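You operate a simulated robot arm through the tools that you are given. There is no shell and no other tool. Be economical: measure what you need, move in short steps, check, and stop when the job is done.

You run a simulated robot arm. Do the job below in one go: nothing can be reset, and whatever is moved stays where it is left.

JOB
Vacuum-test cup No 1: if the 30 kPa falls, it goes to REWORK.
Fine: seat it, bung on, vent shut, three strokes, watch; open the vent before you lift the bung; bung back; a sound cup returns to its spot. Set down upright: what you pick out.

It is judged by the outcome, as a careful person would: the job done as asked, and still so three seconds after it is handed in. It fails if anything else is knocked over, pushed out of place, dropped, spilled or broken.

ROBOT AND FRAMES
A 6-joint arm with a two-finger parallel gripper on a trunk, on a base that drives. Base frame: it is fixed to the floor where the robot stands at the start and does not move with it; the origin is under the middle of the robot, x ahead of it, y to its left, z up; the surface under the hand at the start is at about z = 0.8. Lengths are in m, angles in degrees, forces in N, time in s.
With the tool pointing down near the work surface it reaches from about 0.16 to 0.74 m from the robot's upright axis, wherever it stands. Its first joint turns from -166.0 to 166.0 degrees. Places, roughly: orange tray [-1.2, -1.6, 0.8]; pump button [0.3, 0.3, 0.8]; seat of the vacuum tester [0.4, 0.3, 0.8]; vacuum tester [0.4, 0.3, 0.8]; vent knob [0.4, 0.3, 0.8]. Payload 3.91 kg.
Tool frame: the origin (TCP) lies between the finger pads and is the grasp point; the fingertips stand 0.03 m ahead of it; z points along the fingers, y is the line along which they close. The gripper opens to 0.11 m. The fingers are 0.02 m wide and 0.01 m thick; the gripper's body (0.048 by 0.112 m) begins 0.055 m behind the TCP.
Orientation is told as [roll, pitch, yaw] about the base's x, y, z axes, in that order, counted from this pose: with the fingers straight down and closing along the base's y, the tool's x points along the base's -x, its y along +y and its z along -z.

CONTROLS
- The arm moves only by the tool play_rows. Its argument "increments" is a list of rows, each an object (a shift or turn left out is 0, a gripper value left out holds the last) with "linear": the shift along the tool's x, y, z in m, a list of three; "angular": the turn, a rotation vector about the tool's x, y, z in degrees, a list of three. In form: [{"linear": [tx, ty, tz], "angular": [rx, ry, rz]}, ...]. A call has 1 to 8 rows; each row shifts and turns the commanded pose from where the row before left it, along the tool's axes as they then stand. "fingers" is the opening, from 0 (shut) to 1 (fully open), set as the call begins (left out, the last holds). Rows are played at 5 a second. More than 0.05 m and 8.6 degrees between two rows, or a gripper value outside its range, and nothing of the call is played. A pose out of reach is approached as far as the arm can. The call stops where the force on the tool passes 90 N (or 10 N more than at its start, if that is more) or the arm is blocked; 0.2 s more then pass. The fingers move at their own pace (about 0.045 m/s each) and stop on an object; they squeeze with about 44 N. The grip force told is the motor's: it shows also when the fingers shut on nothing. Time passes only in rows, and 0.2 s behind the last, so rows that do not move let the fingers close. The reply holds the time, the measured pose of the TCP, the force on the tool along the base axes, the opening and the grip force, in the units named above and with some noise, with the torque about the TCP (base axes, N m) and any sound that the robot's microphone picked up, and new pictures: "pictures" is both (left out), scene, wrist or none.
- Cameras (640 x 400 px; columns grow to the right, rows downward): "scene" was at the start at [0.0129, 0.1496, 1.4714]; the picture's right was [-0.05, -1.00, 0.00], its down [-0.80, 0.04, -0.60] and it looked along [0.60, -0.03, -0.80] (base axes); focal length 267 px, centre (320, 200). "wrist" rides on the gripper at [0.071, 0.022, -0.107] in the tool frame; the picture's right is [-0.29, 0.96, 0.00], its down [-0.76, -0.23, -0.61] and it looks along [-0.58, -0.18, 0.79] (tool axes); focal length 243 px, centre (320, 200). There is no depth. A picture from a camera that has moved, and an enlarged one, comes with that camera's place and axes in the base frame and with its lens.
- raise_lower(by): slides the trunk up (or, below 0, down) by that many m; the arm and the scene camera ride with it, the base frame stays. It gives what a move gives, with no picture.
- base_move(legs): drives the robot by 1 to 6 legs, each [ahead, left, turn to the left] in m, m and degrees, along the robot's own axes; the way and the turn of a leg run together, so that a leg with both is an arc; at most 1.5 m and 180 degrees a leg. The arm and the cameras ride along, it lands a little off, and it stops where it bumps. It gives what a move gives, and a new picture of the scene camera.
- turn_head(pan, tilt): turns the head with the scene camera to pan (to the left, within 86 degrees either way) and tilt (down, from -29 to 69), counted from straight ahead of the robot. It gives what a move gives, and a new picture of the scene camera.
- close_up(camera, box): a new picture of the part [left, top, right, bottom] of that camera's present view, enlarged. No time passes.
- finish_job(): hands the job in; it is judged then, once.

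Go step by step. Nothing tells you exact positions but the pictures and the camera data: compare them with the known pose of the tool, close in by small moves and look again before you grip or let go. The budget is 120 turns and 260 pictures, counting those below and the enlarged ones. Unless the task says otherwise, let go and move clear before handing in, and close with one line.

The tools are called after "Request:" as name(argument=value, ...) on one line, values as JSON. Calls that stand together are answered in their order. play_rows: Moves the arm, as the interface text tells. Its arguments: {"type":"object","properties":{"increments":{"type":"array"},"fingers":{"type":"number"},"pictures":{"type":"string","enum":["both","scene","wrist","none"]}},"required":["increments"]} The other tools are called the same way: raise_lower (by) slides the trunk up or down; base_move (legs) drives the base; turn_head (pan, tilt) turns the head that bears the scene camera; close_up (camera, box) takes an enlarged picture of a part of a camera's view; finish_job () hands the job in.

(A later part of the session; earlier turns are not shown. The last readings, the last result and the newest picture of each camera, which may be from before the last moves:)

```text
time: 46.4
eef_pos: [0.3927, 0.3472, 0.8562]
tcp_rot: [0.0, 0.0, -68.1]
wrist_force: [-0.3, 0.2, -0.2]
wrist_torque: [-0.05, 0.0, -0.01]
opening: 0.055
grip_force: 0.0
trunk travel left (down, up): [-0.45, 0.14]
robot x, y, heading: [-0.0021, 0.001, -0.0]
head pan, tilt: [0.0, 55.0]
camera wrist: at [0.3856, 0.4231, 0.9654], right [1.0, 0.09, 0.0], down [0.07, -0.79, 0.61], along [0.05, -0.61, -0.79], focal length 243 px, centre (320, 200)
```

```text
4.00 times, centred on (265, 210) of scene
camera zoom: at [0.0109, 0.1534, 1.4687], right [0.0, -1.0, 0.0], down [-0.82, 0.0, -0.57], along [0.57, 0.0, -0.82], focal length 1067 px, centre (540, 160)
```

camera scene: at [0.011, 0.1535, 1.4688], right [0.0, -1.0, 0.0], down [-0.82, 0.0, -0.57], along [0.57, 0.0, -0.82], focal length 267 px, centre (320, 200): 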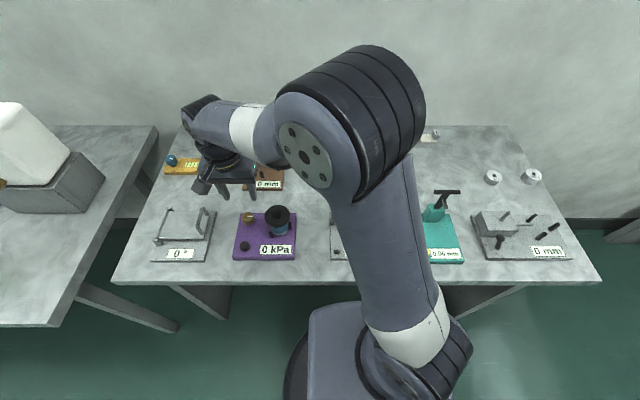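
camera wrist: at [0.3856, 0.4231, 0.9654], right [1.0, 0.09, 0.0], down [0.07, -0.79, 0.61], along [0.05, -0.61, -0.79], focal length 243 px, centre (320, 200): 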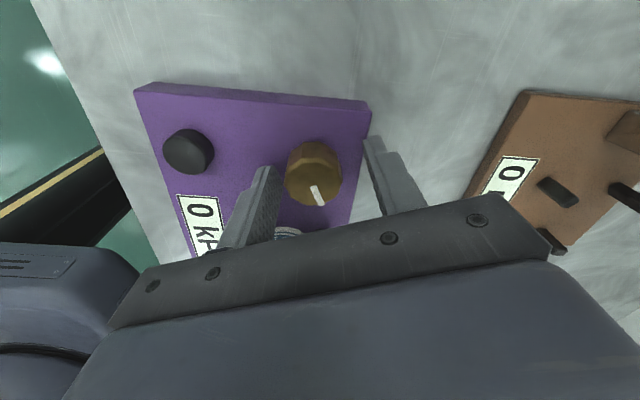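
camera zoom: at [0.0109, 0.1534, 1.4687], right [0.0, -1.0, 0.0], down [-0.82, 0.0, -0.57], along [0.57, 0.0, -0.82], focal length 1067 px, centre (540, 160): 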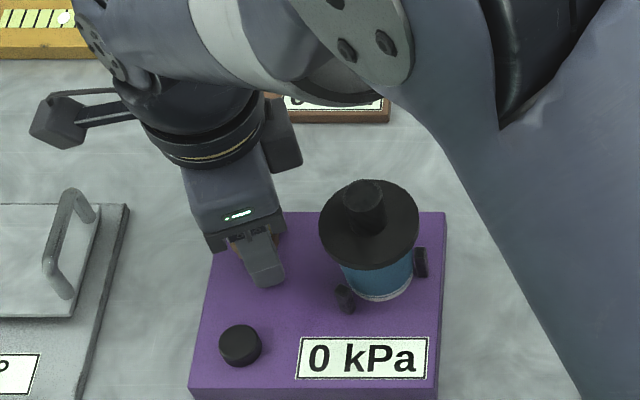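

Request:
play_rows(increments=[{"linear": [0.0011, -0.0028, 0.001]}], pictures="none")

Request:
play_rows(increments=[{}, {}, {}], fingers=0, pictures="none")

Request:
play_rows(increments=[{"angular": [0, 0, -8.5]}, {"angular": [0, 0, -8.5]}, {"angular": [0, 0, -8.5]}, {"angular": [0, 0, -8.5]}], pictures="wrist")

Request:
play_rows(increments=[{"angular": [0, 0, -8.5]}, {"angular": [0, 0, -8.5]}, {"angular": [0, 0, -8.5]}], pictures="wrist")

```text
time: 46.8
eef_pos: [0.3895, 0.3481, 0.8569]
tcp_rot: [0.0, 0.0, -68.2]
wrist_force: [0.3, 0.5, 0.3]
wrist_torque: [0.02, -0.02, -0.01]
opening: 0.055
grip_force: 0.1
trunk travel left (down, up): [-0.45, 0.14]
robot x, y, heading: [-0.0002, 0.0017, -0.0]
head pan, tilt: [0.0, 55.0]
```

```text
time: 47.6
eef_pos: [0.3886, 0.3491, 0.8577]
tcp_rot: [-0.1, -0.1, -68.0]
wrist_force: [-6.4, -1.8, -0.3]
wrist_torque: [0.19, -0.32, 0.01]
opening: 0.0316
grip_force: 45.1
trunk travel left (down, up): [-0.45, 0.14]
robot x, y, heading: [-0.0018, 0.0022, 0.1]
head pan, tilt: [0.0, 55.0]
```

```text
time: 48.6
eef_pos: [0.3896, 0.3487, 0.8568]
tcp_rot: [0.1, 0.0, -33.9]
wrist_force: [-5.9, -4.9, -7.9]
wrist_torque: [0.08, -1.27, 0.05]
opening: 0.0318
grip_force: 45.1
trunk travel left (down, up): [-0.45, 0.14]
robot x, y, heading: [0.0002, 0.0001, 0.1]
head pan, tilt: [0.0, 55.0]
camera wrist: at [0.3419, 0.4065, 0.9643], right [0.77, 0.63, 0.0], down [0.5, -0.61, 0.61], along [0.39, -0.47, -0.79], focal length 243 px, centre (320, 200)
```

wrist: 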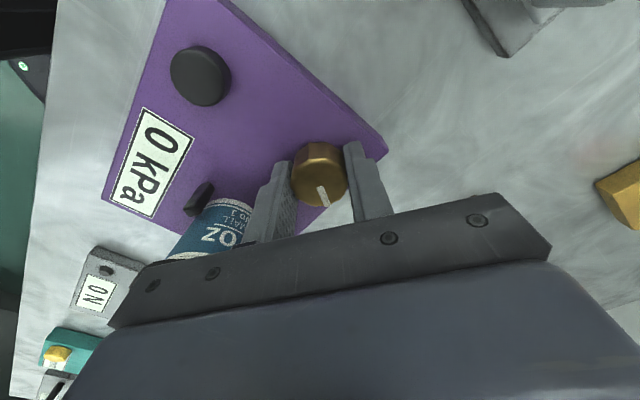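

```text
time: 49.4
eef_pos: [0.3885, 0.3489, 0.8573]
tcp_rot: [0.0, 0.0, -8.4]
wrist_force: [-3.0, -6.0, -13.5]
wrist_torque: [0.52, -1.19, 0.01]
opening: 0.0318
grip_force: 44.9
trunk travel left (down, up): [-0.45, 0.14]
robot x, y, heading: [0.0008, 0.0037, -0.0]
head pan, tilt: [0.0, 55.0]
camera wrist: at [0.322, 0.3811, 0.9643], right [0.43, 0.9, 0.0], down [0.72, -0.34, 0.61], along [0.55, -0.26, -0.79], focal length 243 px, centre (320, 200)
```

wrist: 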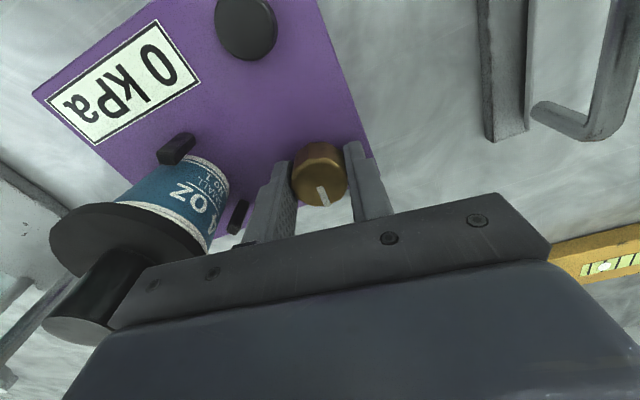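

Request:
play_rows(increments=[{"angular": [0, 0, -8.5]}, {"angular": [0, 0, -8.5]}], pictures="none")

Request:
play_rows(increments=[{"angular": [0, 0, -6]}], pictures="wrist")

```text
time: 50.0
eef_pos: [0.3904, 0.3482, 0.8578]
tcp_rot: [0.0, -0.1, 8.5]
wrist_force: [-1.3, -1.9, -4.3]
wrist_torque: [-0.28, 0.32, -0.15]
opening: 0.0316
grip_force: 45.2
trunk travel left (down, up): [-0.45, 0.14]
robot x, y, heading: [-0.0003, 0.0026, -0.1]
head pan, tilt: [0.0, 55.0]
```

```text
time: 50.4
eef_pos: [0.3895, 0.3487, 0.8574]
tcp_rot: [0.1, -0.1, 14.5]
wrist_force: [0.6, -1.1, -0.5]
wrist_torque: [-0.28, 0.21, -0.79]
opening: 0.0311
grip_force: 45.2
trunk travel left (down, up): [-0.45, 0.14]
robot x, y, heading: [-0.001, 0.0006, 0.1]
head pan, tilt: [0.0, 55.0]
camera wrist: at [0.3152, 0.3528, 0.9651], right [0.04, 1.0, 0.0], down [0.79, -0.03, 0.61], along [0.61, -0.02, -0.79], focal length 243 px, centre (320, 200)
```

wrist: 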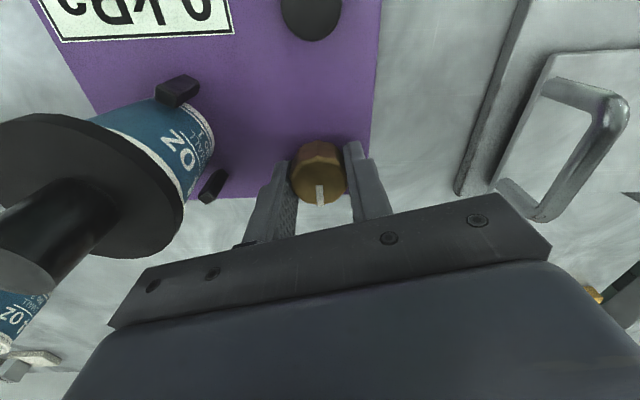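

Request:
play_rows(increments=[{}, {}, {"linear": [0, 0, -0.04]}, {"linear": [0, 0, -0.045]}], fingers=0.5, pictures="none")

Request:
play_rows(increments=[{"angular": [0, 0, 8.5]}, {"angular": [0, 0, 8.5]}, {"angular": [0, 0, 8.5]}, {"angular": [0, 0, 8.5]}, {"angular": [0, 0, 8.5]}, {"angular": [0, 0, 8.5]}, {"angular": [0, 0, 8.5]}, {"angular": [0, 0, 8.5]}], fingers=0, pictures="none")

Request:
close_up(camera="scene", box=[220, 160, 310, 260])

```text
time: 51.4
eef_pos: [0.3887, 0.3483, 0.9423]
tcp_rot: [-0.1, 0.0, 14.6]
wrist_force: [0.3, 0.0, -0.2]
wrist_torque: [-0.02, -0.02, -0.01]
opening: 0.0548
grip_force: 0.0
trunk travel left (down, up): [-0.45, 0.14]
robot x, y, heading: [-0.0041, 0.0011, -0.2]
head pan, tilt: [0.0, 55.0]
```

```text
time: 53.2
eef_pos: [0.3891, 0.348, 0.9416]
tcp_rot: [0.1, 0.0, -53.6]
wrist_force: [-0.1, -0.4, -0.6]
wrist_torque: [0.02, -0.01, 0.0]
opening: 0.0
grip_force: 37.7
trunk travel left (down, up): [-0.45, 0.14]
robot x, y, heading: [-0.0026, -0.0029, -0.1]
head pan, tilt: [0.0, 55.0]
```

```text
4.00 times, centred on (265, 210) of scene
camera zoom: at [0.0109, 0.1534, 1.4687], right [0.0, -1.0, 0.0], down [-0.82, 0.0, -0.57], along [0.57, 0.0, -0.82], focal length 1067 px, centre (540, 160)
```

zoom: 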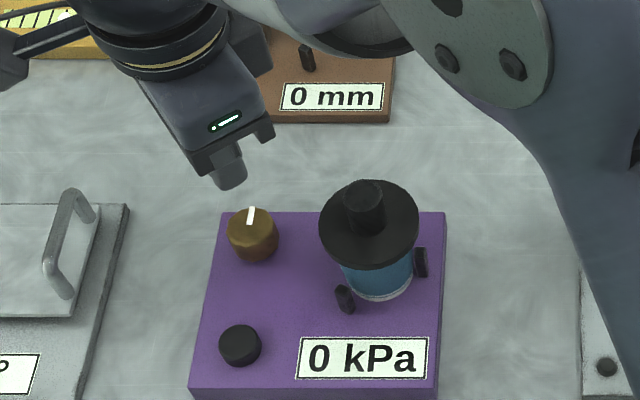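

Request:
play_rows(increments=[{"linear": [0.023, -0.032, 0]}, {"linear": [0.023, -0.032, 0]}, {"linear": [0, 0, 0.04]}], pictures="wrist")

Request:
close_up(camera="scene", box=[220, 180, 310, 280])

```text
time: 54.0
eef_pos: [0.311, 0.3467, 0.9023]
tcp_rot: [0.1, -0.1, -53.5]
wrist_force: [0.1, -0.2, -0.4]
wrist_torque: [0.0, -0.03, 0.0]
opening: 0.0002
grip_force: 37.6
trunk travel left (down, up): [-0.45, 0.14]
robot x, y, heading: [0.0032, 0.0013, 0.1]
head pan, tilt: [0.0, 55.0]
camera wrist: at [0.2859, 0.4183, 1.0095], right [0.94, 0.34, 0.0], down [0.27, -0.75, 0.61], along [0.2, -0.57, -0.79], focal length 243 px, centre (320, 200)
```

wrist: 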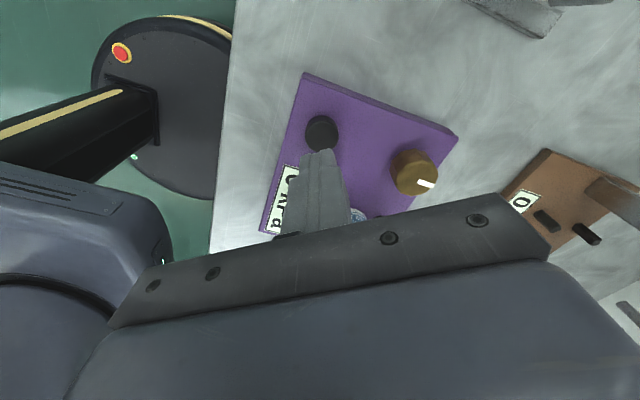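

```text
4.00 times, centred on (265, 230) of scene
camera zoom: at [0.0105, 0.1531, 1.4688], right [0.0, -1.0, 0.0], down [-0.82, 0.0, -0.57], along [0.57, 0.0, -0.82], focal length 1067 px, centre (540, 80)
```

zoom: 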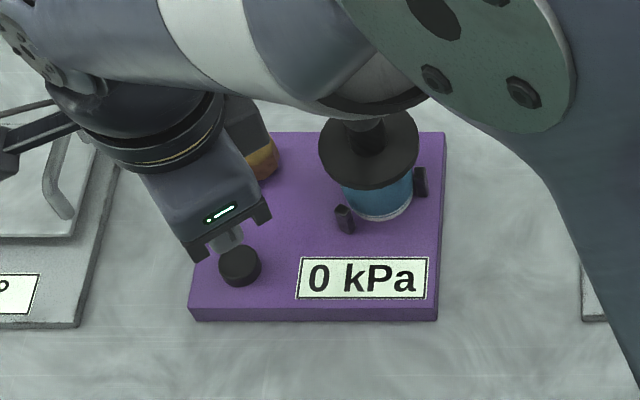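

Request:
play_rows(increments=[{"linear": [0.003, 0.001, 0.02]}, {"linear": [0, 0, 0.008]}], pictures="none")

Request:
play_rows(increments=[{"linear": [0, 0, 0.003]}, {"linear": [0, 0, 0.003]}], pictures="none")

Request:
close_up(camera="scene", box=[220, 180, 310, 280])

Request:
close_up(camera="wrist", box=[220, 60, 420, 240])

```text
time: 54.6
eef_pos: [0.3098, 0.3517, 0.8745]
tcp_rot: [0.0, 0.1, -53.5]
wrist_force: [0.1, 0.3, 0.9]
wrist_torque: [0.0, -0.03, -0.01]
opening: 0.0
grip_force: 37.6
trunk travel left (down, up): [-0.45, 0.14]
robot x, y, heading: [0.0001, -0.0026, 0.3]
head pan, tilt: [0.0, 55.0]
```

```text
time: 55.2
eef_pos: [0.3096, 0.3518, 0.8682]
tcp_rot: [0.0, 0.0, -53.5]
wrist_force: [0.1, -0.3, -0.6]
wrist_torque: [0.0, 0.03, -0.01]
opening: 0.0
grip_force: 37.5
trunk travel left (down, up): [-0.45, 0.14]
robot x, y, heading: [0.0039, -0.0008, -0.1]
head pan, tilt: [0.0, 55.0]
```

```text
4.00 times, centred on (265, 230) of scene
camera zoom: at [0.0109, 0.1534, 1.4687], right [0.0, -1.0, 0.0], down [-0.82, 0.0, -0.57], along [0.57, 0.0, -0.82], focal length 1067 px, centre (540, 80)
```

zoom: 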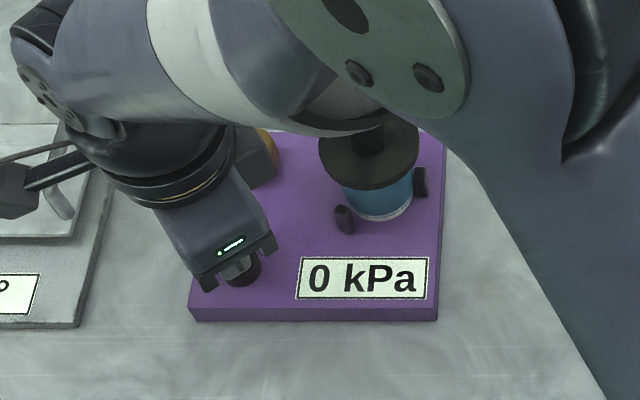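

```text
2.22 times, centred on (320, 150) of wrist
camera zoom: at [0.2843, 0.4214, 0.9754], right [0.94, 0.34, 0.0], down [0.27, -0.75, 0.61], along [0.2, -0.57, -0.79], focal length 539 px, centre (320, 311)
```

zoom: 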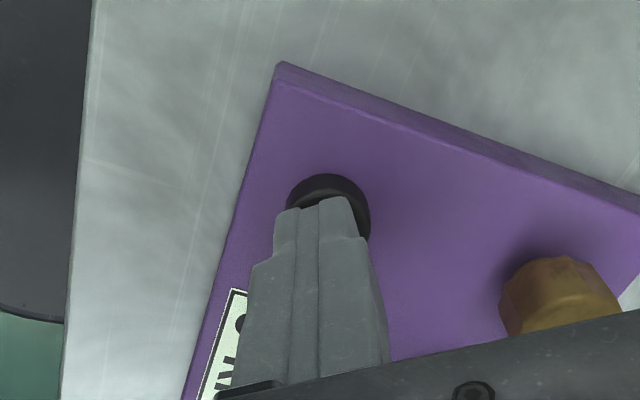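

Request:
play_rows(increments=[{"linear": [0, 0, 0.003]}], pictures="none")

Request:
play_rows(increments=[{"linear": [0, 0, 0.003]}], pictures="none")

Request:
play_rows(increments=[{"linear": [0, 0, 0.003]}], pictures="none")

Request:
close_up(camera="scene", box=[220, 180, 310, 280])

```text
time: 55.6
eef_pos: [0.3094, 0.3507, 0.8642]
tcp_rot: [0.0, 0.0, -53.5]
wrist_force: [-0.4, -0.4, 1.5]
wrist_torque: [0.02, 0.0, 0.03]
opening: 0.0
grip_force: 37.2
trunk travel left (down, up): [-0.45, 0.14]
robot x, y, heading: [0.0005, -0.0018, 0.0]
head pan, tilt: [0.0, 55.0]
```

```text
time: 56.0
eef_pos: [0.3098, 0.3498, 0.8631]
tcp_rot: [0.1, 0.0, -53.5]
wrist_force: [0.2, -0.9, 2.0]
wrist_torque: [0.0, -0.02, 0.03]
opening: 0.0
grip_force: 37.8
trunk travel left (down, up): [-0.45, 0.14]
robot x, y, heading: [-0.0031, -0.0012, 0.0]
head pan, tilt: [0.0, 55.0]
heard: click
```

```text
time: 56.4
eef_pos: [0.3092, 0.3501, 0.8591]
tcp_rot: [0.1, 0.0, -53.5]
wrist_force: [0.6, -1.0, 8.5]
wrist_torque: [-0.03, 0.0, 0.0]
opening: 0.0003
grip_force: 37.3
trunk travel left (down, up): [-0.45, 0.14]
robot x, y, heading: [0.0017, 0.0032, -0.2]
head pan, tilt: [0.0, 55.0]
```

```text
4.00 times, centred on (265, 230) of scene
camera zoom: at [0.0106, 0.1529, 1.469], right [0.0, -1.0, 0.0], down [-0.82, 0.0, -0.57], along [0.57, 0.0, -0.82], focal length 1067 px, centre (540, 80)
```

zoom: 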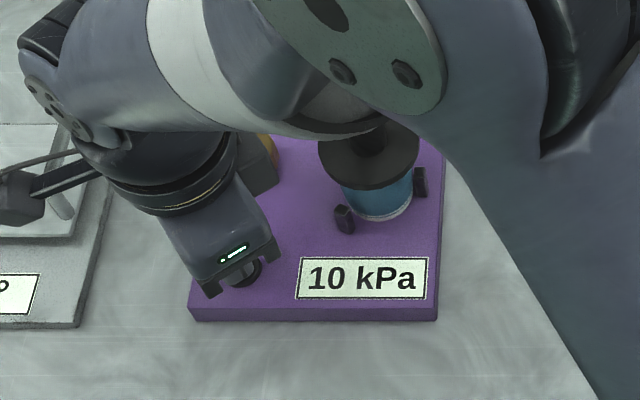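

10 kPa after one click, so the vent is shut. Two more strokes.

Request:
play_rows(increments=[{"linear": [0, 0, -0.009]}, {}, {"linear": [0, 0, 0.009]}], pictures="none")

Request:
close_up(camera="scene", box=[220, 180, 310, 280])

```text
time: 57.2
eef_pos: [0.3095, 0.3502, 0.8598]
tcp_rot: [0.1, 0.0, -53.4]
wrist_force: [-2.3, 0.6, 6.8]
wrist_torque: [0.01, 0.03, 0.01]
opening: 0.0002
grip_force: 37.6
trunk travel left (down, up): [-0.45, 0.14]
robot x, y, heading: [-0.0023, -0.0007, 0.0]
head pan, tilt: [0.0, 55.0]
heard: click
```

```text
4.00 times, centred on (265, 230) of scene
camera zoom: at [0.0103, 0.153, 1.4689], right [0.0, -1.0, 0.0], down [-0.82, 0.0, -0.57], along [0.57, 0.0, -0.82], focal length 1067 px, centre (540, 80)
```

zoom: 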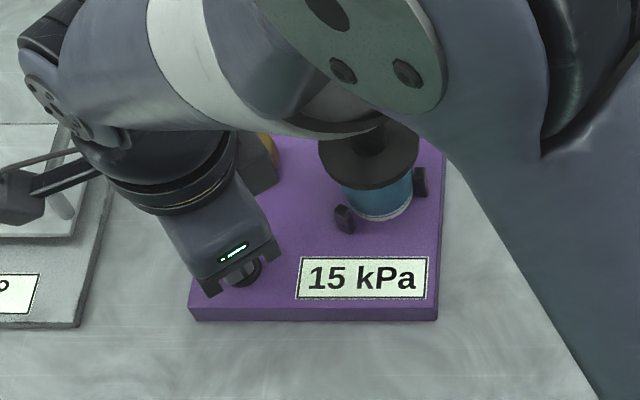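

Request:
play_rows(increments=[{"linear": [0, 0, -0.009]}, {}, {"linear": [0, 0, 0.009]}], pictures="none")

Request:
close_up(camera="scene", box=[220, 180, 310, 280])

Request:
play_rows(increments=[{"linear": [0, 0, -0.01]}, {"linear": [0, 0, -0.005]}], pictures="none")

Request:
close_up(camera="scene", box=[220, 180, 310, 280])

```text
time: 58.0
eef_pos: [0.3092, 0.3505, 0.86]
tcp_rot: [0.0, 0.1, -53.5]
wrist_force: [-0.9, 0.0, 7.9]
wrist_torque: [0.01, 0.03, 0.0]
opening: 0.0
grip_force: 37.6
trunk travel left (down, up): [-0.45, 0.14]
robot x, y, heading: [-0.0004, 0.0022, 0.1]
head pan, tilt: [0.0, 55.0]
heard: click
```

```text
4.00 times, centred on (265, 230) of scene
camera zoom: at [0.0105, 0.1529, 1.469], right [0.0, -1.0, 0.0], down [-0.82, 0.0, -0.57], along [0.57, 0.0, -0.82], focal length 1067 px, centre (540, 80)
```

zoom: 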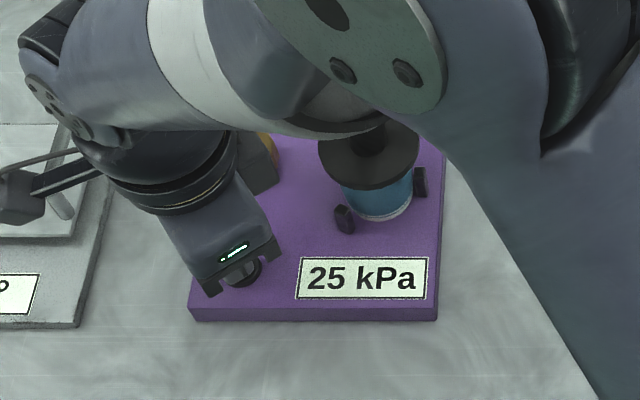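

```text
time: 58.6
eef_pos: [0.3089, 0.3505, 0.8748]
tcp_rot: [-0.1, 0.0, -53.5]
wrist_force: [0.1, -0.2, 0.0]
wrist_torque: [0.0, 0.02, -0.02]
opening: 0.0002
grip_force: 37.8
trunk travel left (down, up): [-0.45, 0.14]
robot x, y, heading: [-0.0018, -0.0033, -0.2]
head pan, tilt: [0.0, 55.0]
```

```text
4.00 times, centred on (265, 230) of scene
camera zoom: at [0.0109, 0.1534, 1.4687], right [0.0, -1.0, 0.0], down [-0.82, 0.0, -0.57], along [0.57, 0.0, -0.82], focal length 1067 px, centre (540, 80)
```

zoom: 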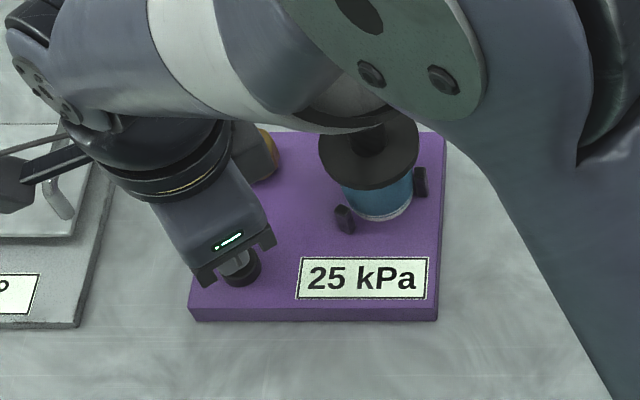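

Request:
play_rows(increments=[{}, {}, {}, {}, {}], pictures="none")

Request:
close_up(camera="scene", box=[280, 235, 310, 260])

Request:
play_rows(increments=[{}, {}, {}, {}, {}, {}, {}, {}], pictures="none")

Request:
close_up(camera="scene", box=[220, 180, 310, 280])

Request:
play_rows(increments=[{}, {}, {}, {}, {}, {}, {}, {}], pictures="none")

Request:
close_up(camera="scene", box=[220, 180, 310, 280])

```text
time: 59.8
eef_pos: [0.3094, 0.3511, 0.8749]
tcp_rot: [0.0, 0.0, -53.5]
wrist_force: [0.7, 0.2, 0.1]
wrist_torque: [0.01, 0.02, 0.03]
opening: 0.0
grip_force: 37.5
trunk travel left (down, up): [-0.45, 0.14]
robot x, y, heading: [0.0009, -0.0006, -0.3]
head pan, tilt: [0.0, 55.0]
```

```text
16.00 times, centred on (295, 248) of scene
camera zoom: at [0.0109, 0.1534, 1.4687], right [0.0, -1.0, 0.0], down [-0.82, 0.0, -0.57], along [0.57, 0.0, -0.82], focal length 4269 px, centre (720, -560)
```

zoom: 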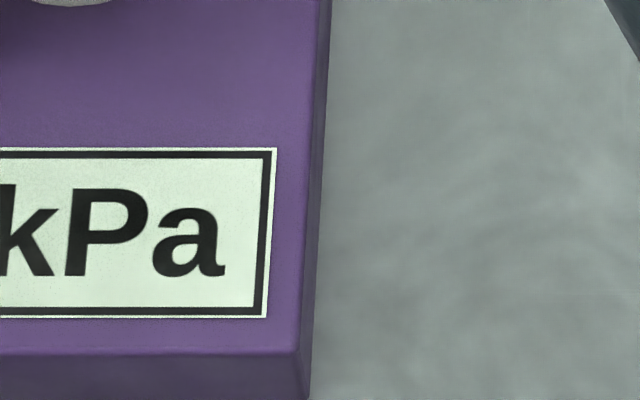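

```text
time: 61.6
eef_pos: [0.31, 0.3513, 0.8731]
tcp_rot: [0.1, 0.0, -53.4]
wrist_force: [0.2, 1.1, 0.1]
wrist_torque: [0.0, 0.01, 0.03]
opening: 0.0
grip_force: 37.4
trunk travel left (down, up): [-0.45, 0.14]
robot x, y, heading: [0.0026, 0.0015, -0.2]
head pan, tilt: [0.0, 55.0]
```

```text
4.00 times, centred on (265, 230) of scene
camera zoom: at [0.0109, 0.1534, 1.4687], right [0.0, -1.0, 0.0], down [-0.82, 0.0, -0.57], along [0.57, 0.0, -0.82], focal length 1067 px, centre (540, 80)
```

zoom: 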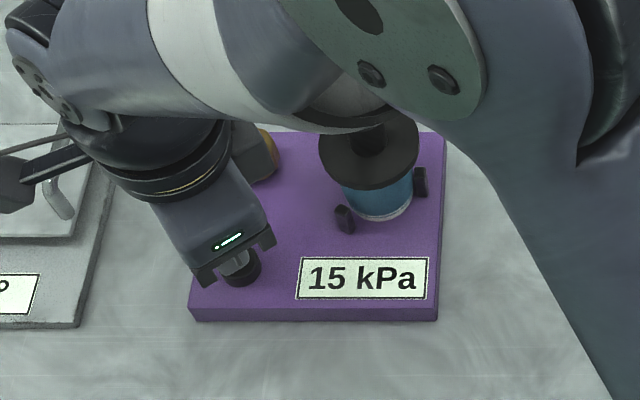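

```text
time: 63.4
eef_pos: [0.3096, 0.3506, 0.8744]
tcp_rot: [-0.1, 0.0, -53.4]
wrist_force: [-0.9, -0.5, 0.8]
wrist_torque: [0.0, 0.02, 0.01]
opening: 0.0001
grip_force: 37.5
trunk travel left (down, up): [-0.45, 0.14]
robot x, y, heading: [0.0012, -0.0022, -0.2]
head pan, tilt: [0.0, 55.0]
```

```text
4.00 times, centred on (265, 230) of scene
camera zoom: at [0.0109, 0.1534, 1.4687], right [0.0, -1.0, 0.0], down [-0.82, 0.0, -0.57], along [0.57, 0.0, -0.82], focal length 1067 px, centre (540, 80)
```

zoom: 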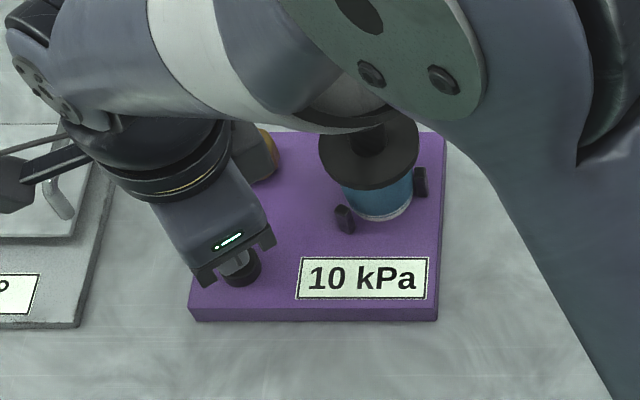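

The reading falls steadily (25 → 10 kPa within about 5 s), so cup No 1 leaks and goes to REWORK. First the vent is opened again.

Request:
play_rows(increments=[{"linear": [0, 0, -0.035]}, {"linear": [0, 0, -0.035]}, {"linear": [-0.0246, 0.0313, 0]}, {"linear": [-0.0246, 0.0313, 0]}], fingers=0.5, pictures="none")

Request:
play_rows(increments=[{"angular": [0, 0, -8.5]}, {"angular": [0, 0, -8.5]}, {"angular": [0, 0, -8.5]}, {"angular": [0, 0, -8.5]}, {"angular": [0, 0, -8.5]}, {"angular": [0, 0, -8.5]}, {"angular": [0, 0, -8.5]}, {"angular": [0, 0, -8.5]}], pictures="wrist")

Request:
close_up(camera="scene", box=[220, 180, 310, 280])

```text
time: 64.4
eef_pos: [0.3891, 0.3483, 0.9444]
tcp_rot: [0.0, 0.0, -53.5]
wrist_force: [0.0, 0.6, 1.0]
wrist_torque: [0.01, 0.0, 0.02]
opening: 0.0548
grip_force: 0.0
trunk travel left (down, up): [-0.45, 0.14]
robot x, y, heading: [0.0037, 0.001, -0.1]
head pan, tilt: [0.0, 55.0]
```

```text
time: 66.2
eef_pos: [0.3887, 0.3479, 0.9453]
tcp_rot: [0.1, 0.1, 14.7]
wrist_force: [0.8, -0.1, -0.3]
wrist_torque: [0.01, -0.01, 0.02]
opening: 0.055
grip_force: 0.0
trunk travel left (down, up): [-0.45, 0.14]
robot x, y, heading: [0.0019, 0.0014, 0.1]
head pan, tilt: [0.0, 55.0]
camera wrist: at [0.3144, 0.3518, 1.0515], right [0.04, 1.0, 0.0], down [0.79, -0.03, 0.61], along [0.61, -0.02, -0.79], focal length 243 px, centre (320, 200)
```

wrist: 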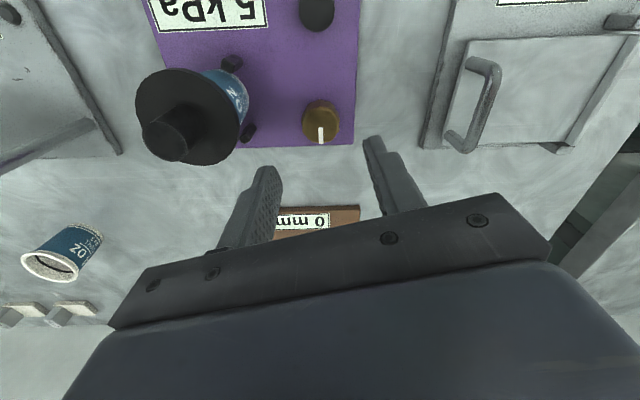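

```text
4.00 times, centred on (265, 230) of scene
camera zoom: at [0.0109, 0.1534, 1.4687], right [0.0, -1.0, 0.0], down [-0.82, 0.0, -0.57], along [0.57, 0.0, -0.82], focal length 1067 px, centre (540, 80)
```

zoom: 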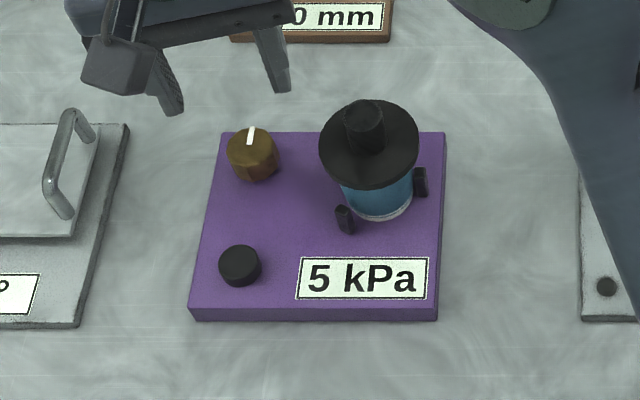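

Request:
play_rows(increments=[{"linear": [0, 0, 0.04]}, {"linear": [0, 0, 0.03]}, {"linear": [0, 0, 0.0175]}], pictures="wrist")

Request:
play_rows(increments=[{}, {}, {}], fingers=0, pictures="none")

Request:
play_rows(increments=[{"angular": [0, 0, 8.5]}, {"angular": [0, 0, 8.5]}, {"angular": [0, 0, 8.5]}, {"angular": [0, 0, 8.5]}, {"angular": [0, 0, 8.5]}, {"angular": [0, 0, 8.5]}, {"angular": [0, 0, 8.5]}, {"angular": [0, 0, 8.5]}], pictures="wrist")

Request:
play_rows(increments=[{"angular": [0, 0, 8.5]}, {"angular": [0, 0, 8.5]}, {"angular": [0, 0, 6]}], pictures="wrist")

Request:
close_up(camera="scene", box=[220, 180, 310, 280])

```text
time: 67.0
eef_pos: [0.3889, 0.3479, 0.8561]
tcp_rot: [0.0, -0.1, 14.5]
wrist_force: [0.2, 0.7, -0.2]
wrist_torque: [-0.01, -0.02, 0.02]
opening: 0.0551
grip_force: 0.1
trunk travel left (down, up): [-0.45, 0.14]
robot x, y, heading: [0.0004, -0.001, -0.1]
head pan, tilt: [0.0, 55.0]
camera wrist: at [0.3145, 0.3518, 0.9631], right [0.04, 1.0, 0.0], down [0.79, -0.03, 0.61], along [0.61, -0.02, -0.79], focal length 243 px, centre (320, 200)
```

wrist: 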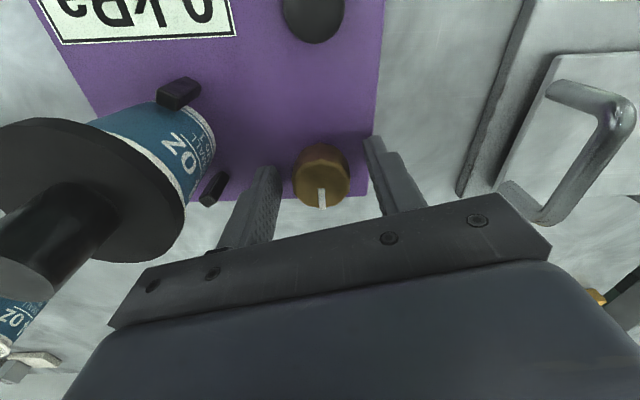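

```text
time: 67.8
eef_pos: [0.3881, 0.3472, 0.8563]
tcp_rot: [0.1, 0.0, 14.6]
wrist_force: [-2.4, 4.2, -2.7]
wrist_torque: [0.35, -0.31, -0.07]
opening: 0.0315
grip_force: 44.7
trunk travel left (down, up): [-0.45, 0.14]
robot x, y, heading: [0.002, 0.0021, 0.0]
head pan, tilt: [0.0, 55.0]
```

```text
time: 69.6
eef_pos: [0.3894, 0.3478, 0.8554]
tcp_rot: [0.0, 0.1, -53.5]
wrist_force: [-8.8, 3.4, -12.8]
wrist_torque: [0.84, -0.03, -0.03]
opening: 0.0311
grip_force: 44.8
trunk travel left (down, up): [-0.45, 0.14]
robot x, y, heading: [-0.0025, -0.0056, 0.1]
head pan, tilt: [0.0, 55.0]
camera wrist: at [0.3638, 0.4194, 0.9631], right [0.94, 0.33, 0.0], down [0.27, -0.75, 0.61], along [0.2, -0.57, -0.79], focal length 243 px, centre (320, 200)
```

wrist: 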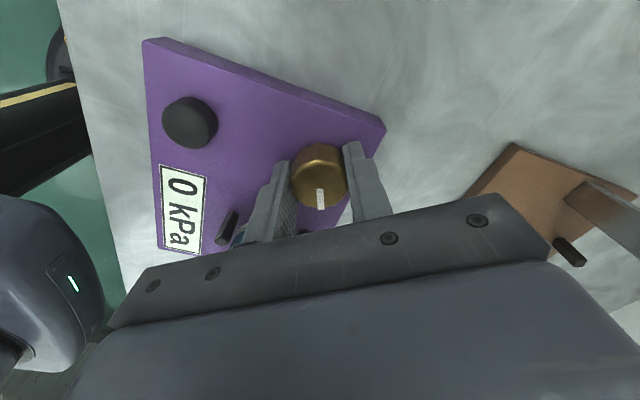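

```text
time: 70.4
eef_pos: [0.3885, 0.3475, 0.8553]
tcp_rot: [0.0, -0.2, -76.6]
wrist_force: [-12.1, -0.1, -17.3]
wrist_torque: [1.0, -0.15, -0.02]
opening: 0.0313
grip_force: 45.3
trunk travel left (down, up): [-0.45, 0.14]
robot x, y, heading: [-0.0004, -0.0008, -0.0]
head pan, tilt: [0.0, 55.0]
camera wrist: at [0.393, 0.4234, 0.9631], right [1.0, -0.06, 0.0], down [-0.05, -0.79, 0.61], along [-0.04, -0.61, -0.79], focal length 243 px, centre (320, 200)
```

wrist: 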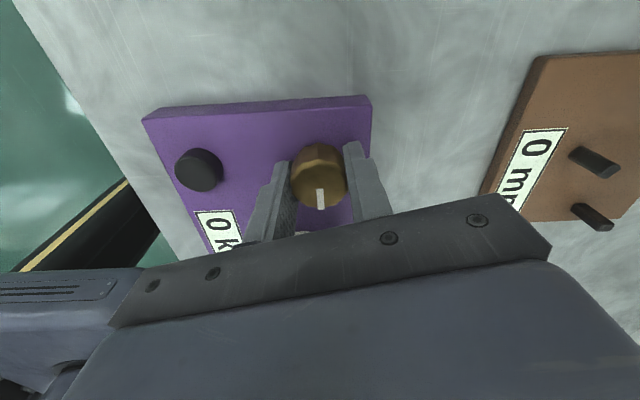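

```text
4.00 times, centred on (265, 230) of scene
camera zoom: at [0.0105, 0.1541, 1.4685], right [0.0, -1.0, 0.0], down [-0.82, 0.0, -0.57], along [0.57, 0.0, -0.82], focal length 1067 px, centre (540, 80)
```

zoom: 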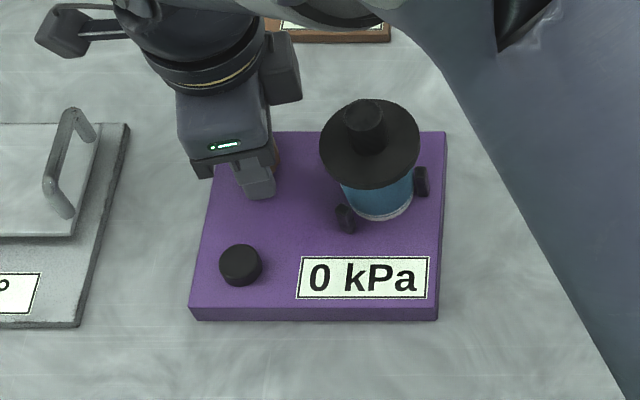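

Request:
play_rows(increments=[{}, {}, {"linear": [0, 0, -0.04]}, {"linear": [0, 0, -0.045]}, {"linear": [0, 0, -0.045]}, {"linear": [0, 0, -0.02]}], fingers=0.5, pictures="none")

Request:
play_rows(increments=[{"angular": [0, 0, -7.77]}, {"angular": [0, 0, -7.77]}, {"angular": [0, 0, -7.77]}, {"angular": [0, 0, -7.77]}, {"angular": [0, 0, -7.77]}, {"angular": [0, 0, -7.75]}, {"linear": [-0.0118, -0.042, 0]}, {"linear": [-0.0118, -0.042, 0]}], pictures="wrist")

Request:
close_up(camera="scene", box=[220, 180, 310, 280])

```text
time: 71.8
eef_pos: [0.3888, 0.3474, 1.0083]
tcp_rot: [0.0, 0.0, -76.5]
wrist_force: [0.1, 0.3, -0.1]
wrist_torque: [0.01, 0.02, 0.0]
opening: 0.0549
grip_force: 0.0
trunk travel left (down, up): [-0.45, 0.14]
robot x, y, heading: [-0.0042, 0.0005, 0.2]
head pan, tilt: [0.0, 55.0]
```

```text
time: 73.6
eef_pos: [0.3672, 0.2627, 1.007]
tcp_rot: [0.0, 0.0, -29.8]
wrist_force: [-0.8, 0.2, -0.5]
wrist_torque: [0.02, -0.02, 0.0]
opening: 0.0551
grip_force: 0.2
trunk travel left (down, up): [-0.45, 0.14]
robot x, y, heading: [0.0028, -0.0012, -0.2]
head pan, tilt: [0.0, 55.0]
camera wrist: at [0.3169, 0.3175, 1.1141], right [0.73, 0.69, 0.0], down [0.54, -0.58, 0.61], along [0.42, -0.44, -0.79], focal length 243 px, centre (320, 200)
```

wrist: 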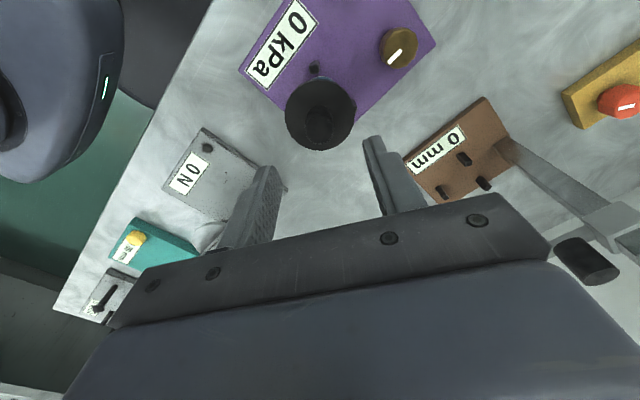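

```text
4.00 times, centred on (265, 230) of scene
camera zoom: at [0.0108, 0.1533, 1.4687], right [0.0, -1.0, 0.0], down [-0.82, 0.0, -0.57], along [0.57, 0.0, -0.82], focal length 1067 px, centre (540, 80)
```

zoom: 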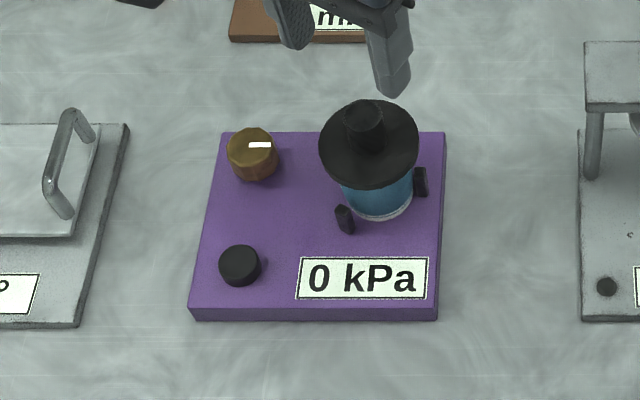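

Vent is open again and the reading is 0. Now I take the bung off and return it to its spot.

Request:
play_rows(increments=[{"linear": [0, 0, 0.04]}, {"linear": [0, 0, 0.03]}, {"linear": [0, 0, 0.013]}], pictures="wrist")

Request:
play_rows(increments=[{}, {}, {}, {}], fingers=0, pictures="none")

Request:
play_rows(increments=[{"linear": [0, 0, -0.01]}, {"linear": [0, 0, -0.02]}, {"linear": [0, 0, -0.04]}, {"linear": [0, 0, -0.045]}], pictures="wrist")

Request:
close_up(camera="scene", box=[220, 180, 310, 280])

```text
time: 74.4
eef_pos: [0.3681, 0.2634, 0.9228]
tcp_rot: [0.0, 0.0, -29.9]
wrist_force: [-0.4, -0.4, 2.6]
wrist_torque: [-0.04, 0.0, 0.0]
opening: 0.0549
grip_force: 0.2
trunk travel left (down, up): [-0.45, 0.14]
robot x, y, heading: [0.0017, 0.0004, 0.4]
head pan, tilt: [0.0, 55.0]
camera wrist: at [0.3162, 0.3181, 1.0305], right [0.73, 0.68, 0.0], down [0.54, -0.58, 0.61], along [0.42, -0.44, -0.79], focal length 243 px, centre (320, 200)
```

wrist: 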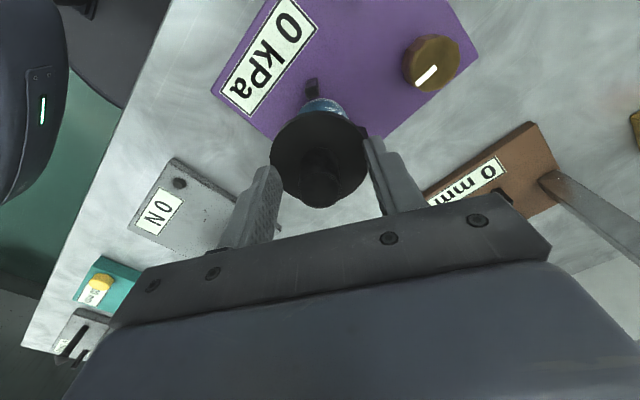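

```text
time: 75.4
eef_pos: [0.3671, 0.263, 0.9232]
tcp_rot: [0.0, 0.0, -29.9]
wrist_force: [0.6, 1.4, 4.4]
wrist_torque: [0.12, -0.11, -0.02]
opening: 0.0224
grip_force: 44.2
trunk travel left (down, up): [-0.45, 0.14]
robot x, y, heading: [0.0022, 0.0001, -0.0]
head pan, tilt: [0.0, 55.0]
```

```text
time: 76.4
eef_pos: [0.3673, 0.2634, 1.0393]
tcp_rot: [0.0, 0.0, -30.0]
wrist_force: [-0.9, -0.7, -0.7]
wrist_torque: [0.02, -0.01, -0.01]
opening: 0.0224
grip_force: 44.1
trunk travel left (down, up): [-0.45, 0.14]
robot x, y, heading: [-0.0007, -0.0027, 0.1]
head pan, tilt: [0.0, 55.0]
camera wrist: at [0.3166, 0.3184, 1.1465], right [0.73, 0.68, 0.0], down [0.54, -0.58, 0.61], along [0.42, -0.44, -0.79], focal length 243 px, centre (320, 200)
```

wrist: 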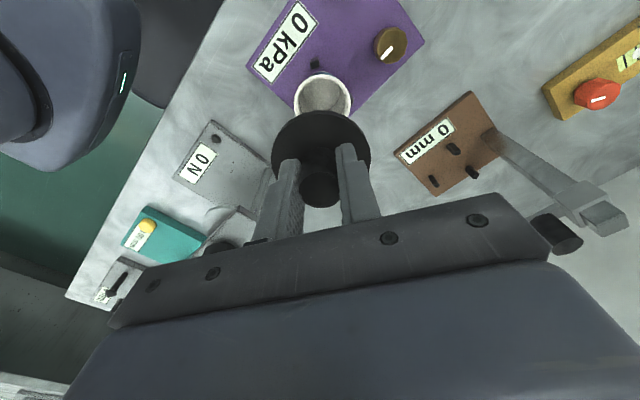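

```text
4.00 times, centred on (265, 230) of scene
camera zoom: at [0.0109, 0.1534, 1.4687], right [0.0, -1.0, 0.0], down [-0.82, 0.0, -0.57], along [0.57, 0.0, -0.82], focal length 1067 px, centre (540, 80)
```

zoom: 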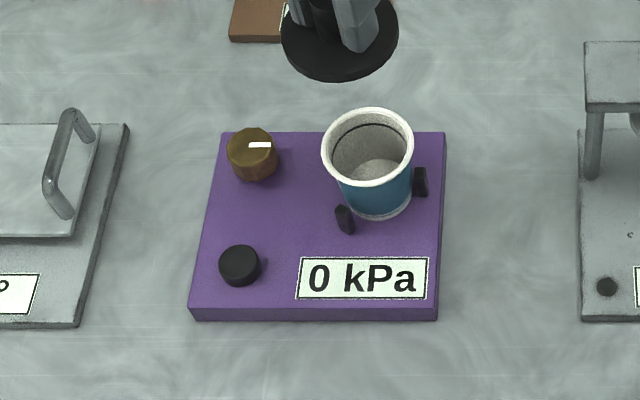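

Request:
play_rows(increments=[{"linear": [-0.0451, 0.0024, 0]}, {"linear": [-0.0451, 0.0024, 0]}, {"linear": [-0.0451, 0.0024, 0]}, {"linear": [-0.0451, 0.0024, 0]}, {"linear": [-0.0451, 0.0024, 0]}], pictures="none")

Request:
play_rows(increments=[{"linear": [0, 0, 0.05]}, {"linear": [0, 0, 0.05]}, {"linear": [0, 0, 0.05]}, {"linear": [0, 0, 0.03]}])

Request:
close_up(camera="scene", box=[280, 130, 360, 200])

```text
time: 77.6
eef_pos: [0.5704, 0.1621, 1.0402]
tcp_rot: [0.0, 0.0, -29.8]
wrist_force: [-0.2, 0.7, -0.7]
wrist_torque: [0.03, -0.03, 0.0]
opening: 0.0224
grip_force: 43.7
trunk travel left (down, up): [-0.45, 0.14]
robot x, y, heading: [0.001, 0.002, -0.2]
head pan, tilt: [0.0, 55.0]
```

```text
time: 78.6
eef_pos: [0.5694, 0.1619, 0.8585]
tcp_rot: [-0.2, 0.0, -30.0]
wrist_force: [0.1, -0.3, -0.6]
wrist_torque: [0.04, -0.01, 0.04]
opening: 0.0224
grip_force: 44.2
trunk travel left (down, up): [-0.45, 0.14]
robot x, y, heading: [-0.0008, -0.0037, 0.3]
head pan, tilt: [0.0, 55.0]
camera scene: at [0.0111, 0.1534, 1.4688], right [0.0, -1.0, 0.0], down [-0.82, 0.0, -0.57], along [0.57, 0.0, -0.82], focal length 267 px, centre (320, 200)
camera wrist: at [0.5181, 0.2165, 0.9658], right [0.73, 0.68, 0.0], down [0.54, -0.58, 0.61], along [0.42, -0.44, -0.79], focal length 243 px, centre (320, 200)
```

scene: 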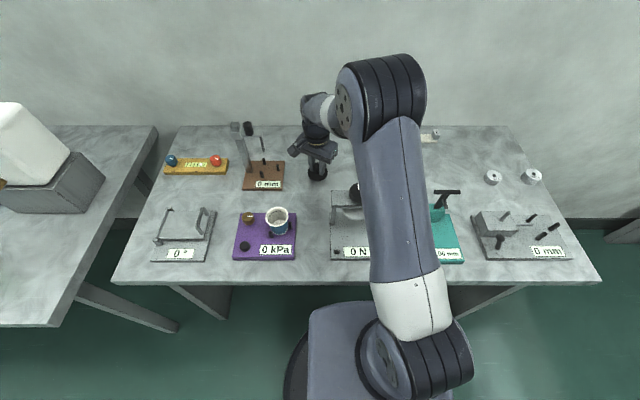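
wrist: 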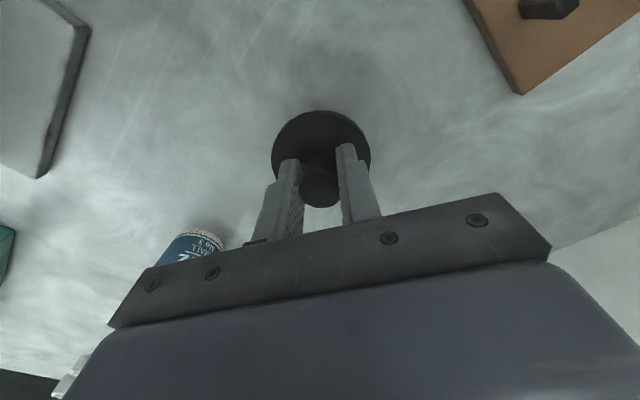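

```text
5.71 times, centred on (320, 165) of scene
camera zoom: at [0.0111, 0.1534, 1.4688], right [0.0, -1.0, 0.0], down [-0.82, 0.0, -0.57], along [0.57, 0.0, -0.82], focal length 1525 px, centre (320, 400)
```

zoom: 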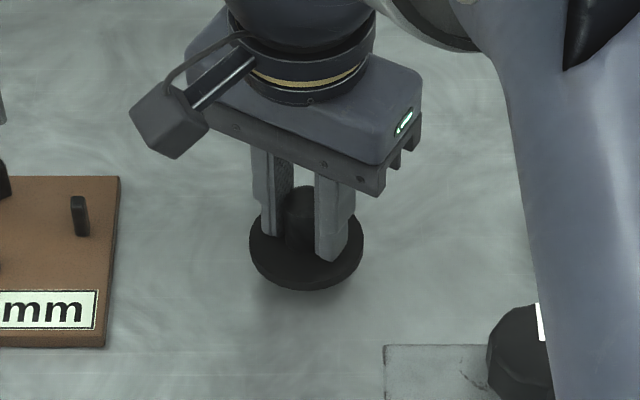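

Request:
play_rows(increments=[{"linear": [0, 0, 0.004]}, {"linear": [0, 0, 0.003]}, {"linear": [0, 0, 0.002]}], pictures="none")

Request:
play_rows(increments=[{"linear": [0, 0, 0.002]}], pictures="none")

Request:
play_rows(increments=[{"linear": [0, 0, 0.001]}], pictures="none")

Request:
close_up(camera="scene", box=[280, 130, 360, 200])

```text
time: 79.4
eef_pos: [0.5674, 0.1611, 0.8493]
tcp_rot: [0.0, 0.0, -29.8]
wrist_force: [-0.3, 0.2, -0.4]
wrist_torque: [-0.01, 0.01, 0.01]
opening: 0.0225
grip_force: 43.3
trunk travel left (down, up): [-0.45, 0.14]
robot x, y, heading: [0.0023, 0.0012, -0.1]
head pan, tilt: [0.0, 55.0]
```

```text
time: 79.8
eef_pos: [0.5683, 0.1612, 0.8469]
tcp_rot: [0.0, 0.0, -29.9]
wrist_force: [-0.8, 0.3, -0.5]
wrist_torque: [-0.05, -0.01, -0.03]
opening: 0.023
grip_force: 44.3
trunk travel left (down, up): [-0.45, 0.14]
robot x, y, heading: [-0.0001, -0.0, 0.1]
head pan, tilt: [0.0, 55.0]
```

```text
time: 80.2
eef_pos: [0.569, 0.1619, 0.8466]
tcp_rot: [0.0, 0.0, -29.9]
wrist_force: [0.0, -0.9, 3.6]
wrist_torque: [-0.01, 0.02, -0.04]
opening: 0.0228
grip_force: 44.0
trunk travel left (down, up): [-0.45, 0.14]
robot x, y, heading: [0.0021, -0.0005, 0.1]
head pan, tilt: [0.0, 55.0]
```

```text
5.71 times, centred on (320, 165) of scene
camera zoom: at [0.0108, 0.1533, 1.4688], right [0.0, -1.0, 0.0], down [-0.82, 0.0, -0.57], along [0.57, 0.0, -0.82], focal length 1525 px, centre (320, 400)
```

zoom: 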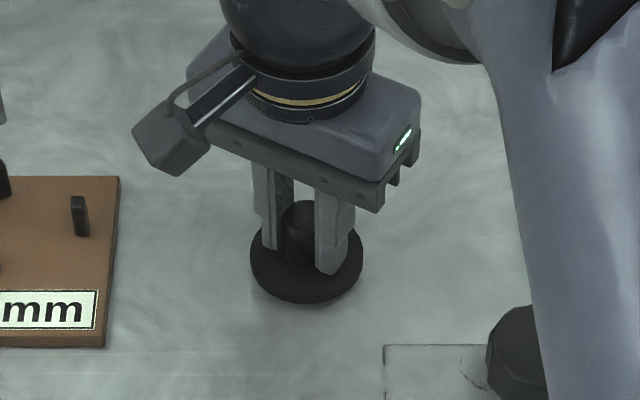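

Request:
play_rows(increments=[{}, {}, {"linear": [0, 0, -0.04]}, {"linear": [0, 0, -0.05]}, {"linear": [0, 0, -0.05]}, {"linear": [0, 0, -0.04]}], fingers=0.5, pictures="none")

Request:
play_rows(increments=[{"linear": [0.0453, -0.0021, 0]}, {"linear": [0.0453, -0.0021, 0]}, {"linear": [0.0453, -0.0021, 0]}, {"linear": [0.0453, -0.0021, 0]}, {"linear": [0.0453, -0.0021, 0]}], fingers=0.8)

Request:
close_up(camera="wrist", box=[220, 20, 420, 220])

Request:
close_up(camera="scene", box=[220, 150, 370, 260])

```text
time: 81.6
eef_pos: [0.5685, 0.1606, 1.03]
tcp_rot: [0.0, 0.0, -30.0]
wrist_force: [0.3, 0.4, -0.1]
wrist_torque: [0.04, -0.02, -0.02]
opening: 0.0551
grip_force: 0.0
trunk travel left (down, up): [-0.45, 0.14]
robot x, y, heading: [0.0013, 0.0003, 0.1]
head pan, tilt: [0.0, 55.0]
```

```text
time: 82.8
eef_pos: [0.3674, 0.2638, 1.0259]
tcp_rot: [-0.1, 0.0, -30.0]
wrist_force: [-0.1, -0.7, 0.5]
wrist_torque: [0.01, -0.01, 0.03]
opening: 0.0882
grip_force: 0.1
trunk travel left (down, up): [-0.45, 0.14]
robot x, y, heading: [0.0043, 0.0035, -0.1]
head pan, tilt: [0.0, 55.0]
camera scene: at [0.011, 0.1534, 1.4687], right [0.0, -1.0, 0.0], down [-0.82, 0.0, -0.57], along [0.57, 0.0, -0.82], focal length 267 px, centre (320, 200)
camera wrist: at [0.3168, 0.3193, 1.1338], right [0.73, 0.68, 0.0], down [0.54, -0.58, 0.61], along [0.42, -0.44, -0.79], focal length 243 px, centre (320, 200)
```

scene: 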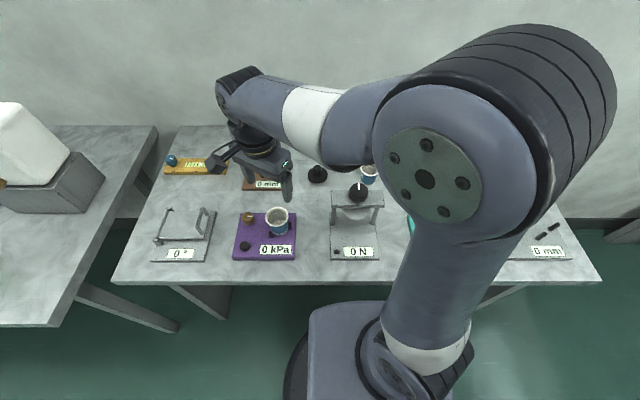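
wrist: 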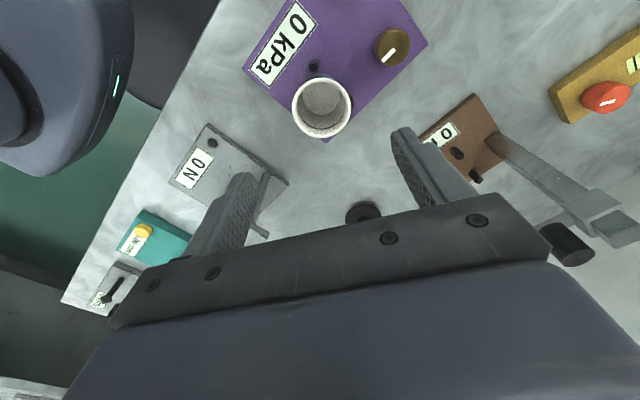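

```text
2.00 times, centred on (320, 120) of wrist
camera zoom: at [0.3168, 0.3193, 1.1338], right [0.73, 0.68, 0.0], down [0.54, -0.58, 0.61], along [0.42, -0.44, -0.79], focal length 485 px, centre (320, 360)
```

zoom: 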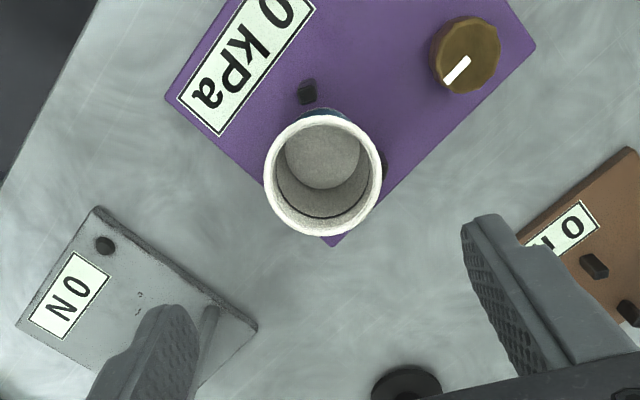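

```text
3.64 times, centred on (295, 205) of scene
camera zoom: at [0.011, 0.1534, 1.4687], right [0.0, -1.0, 0.0], down [-0.82, 0.0, -0.57], along [0.57, 0.0, -0.82], focal length 970 px, centre (411, 182)
```

zoom: 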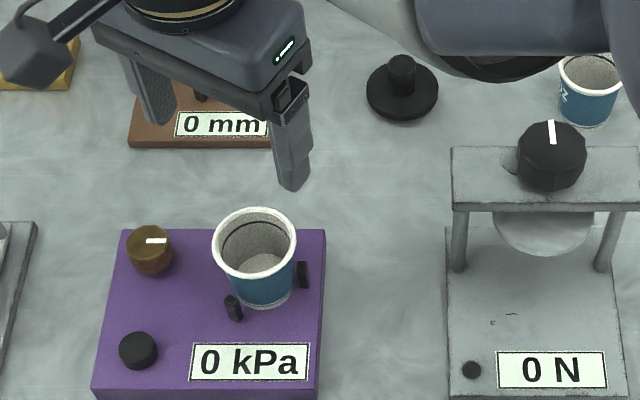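

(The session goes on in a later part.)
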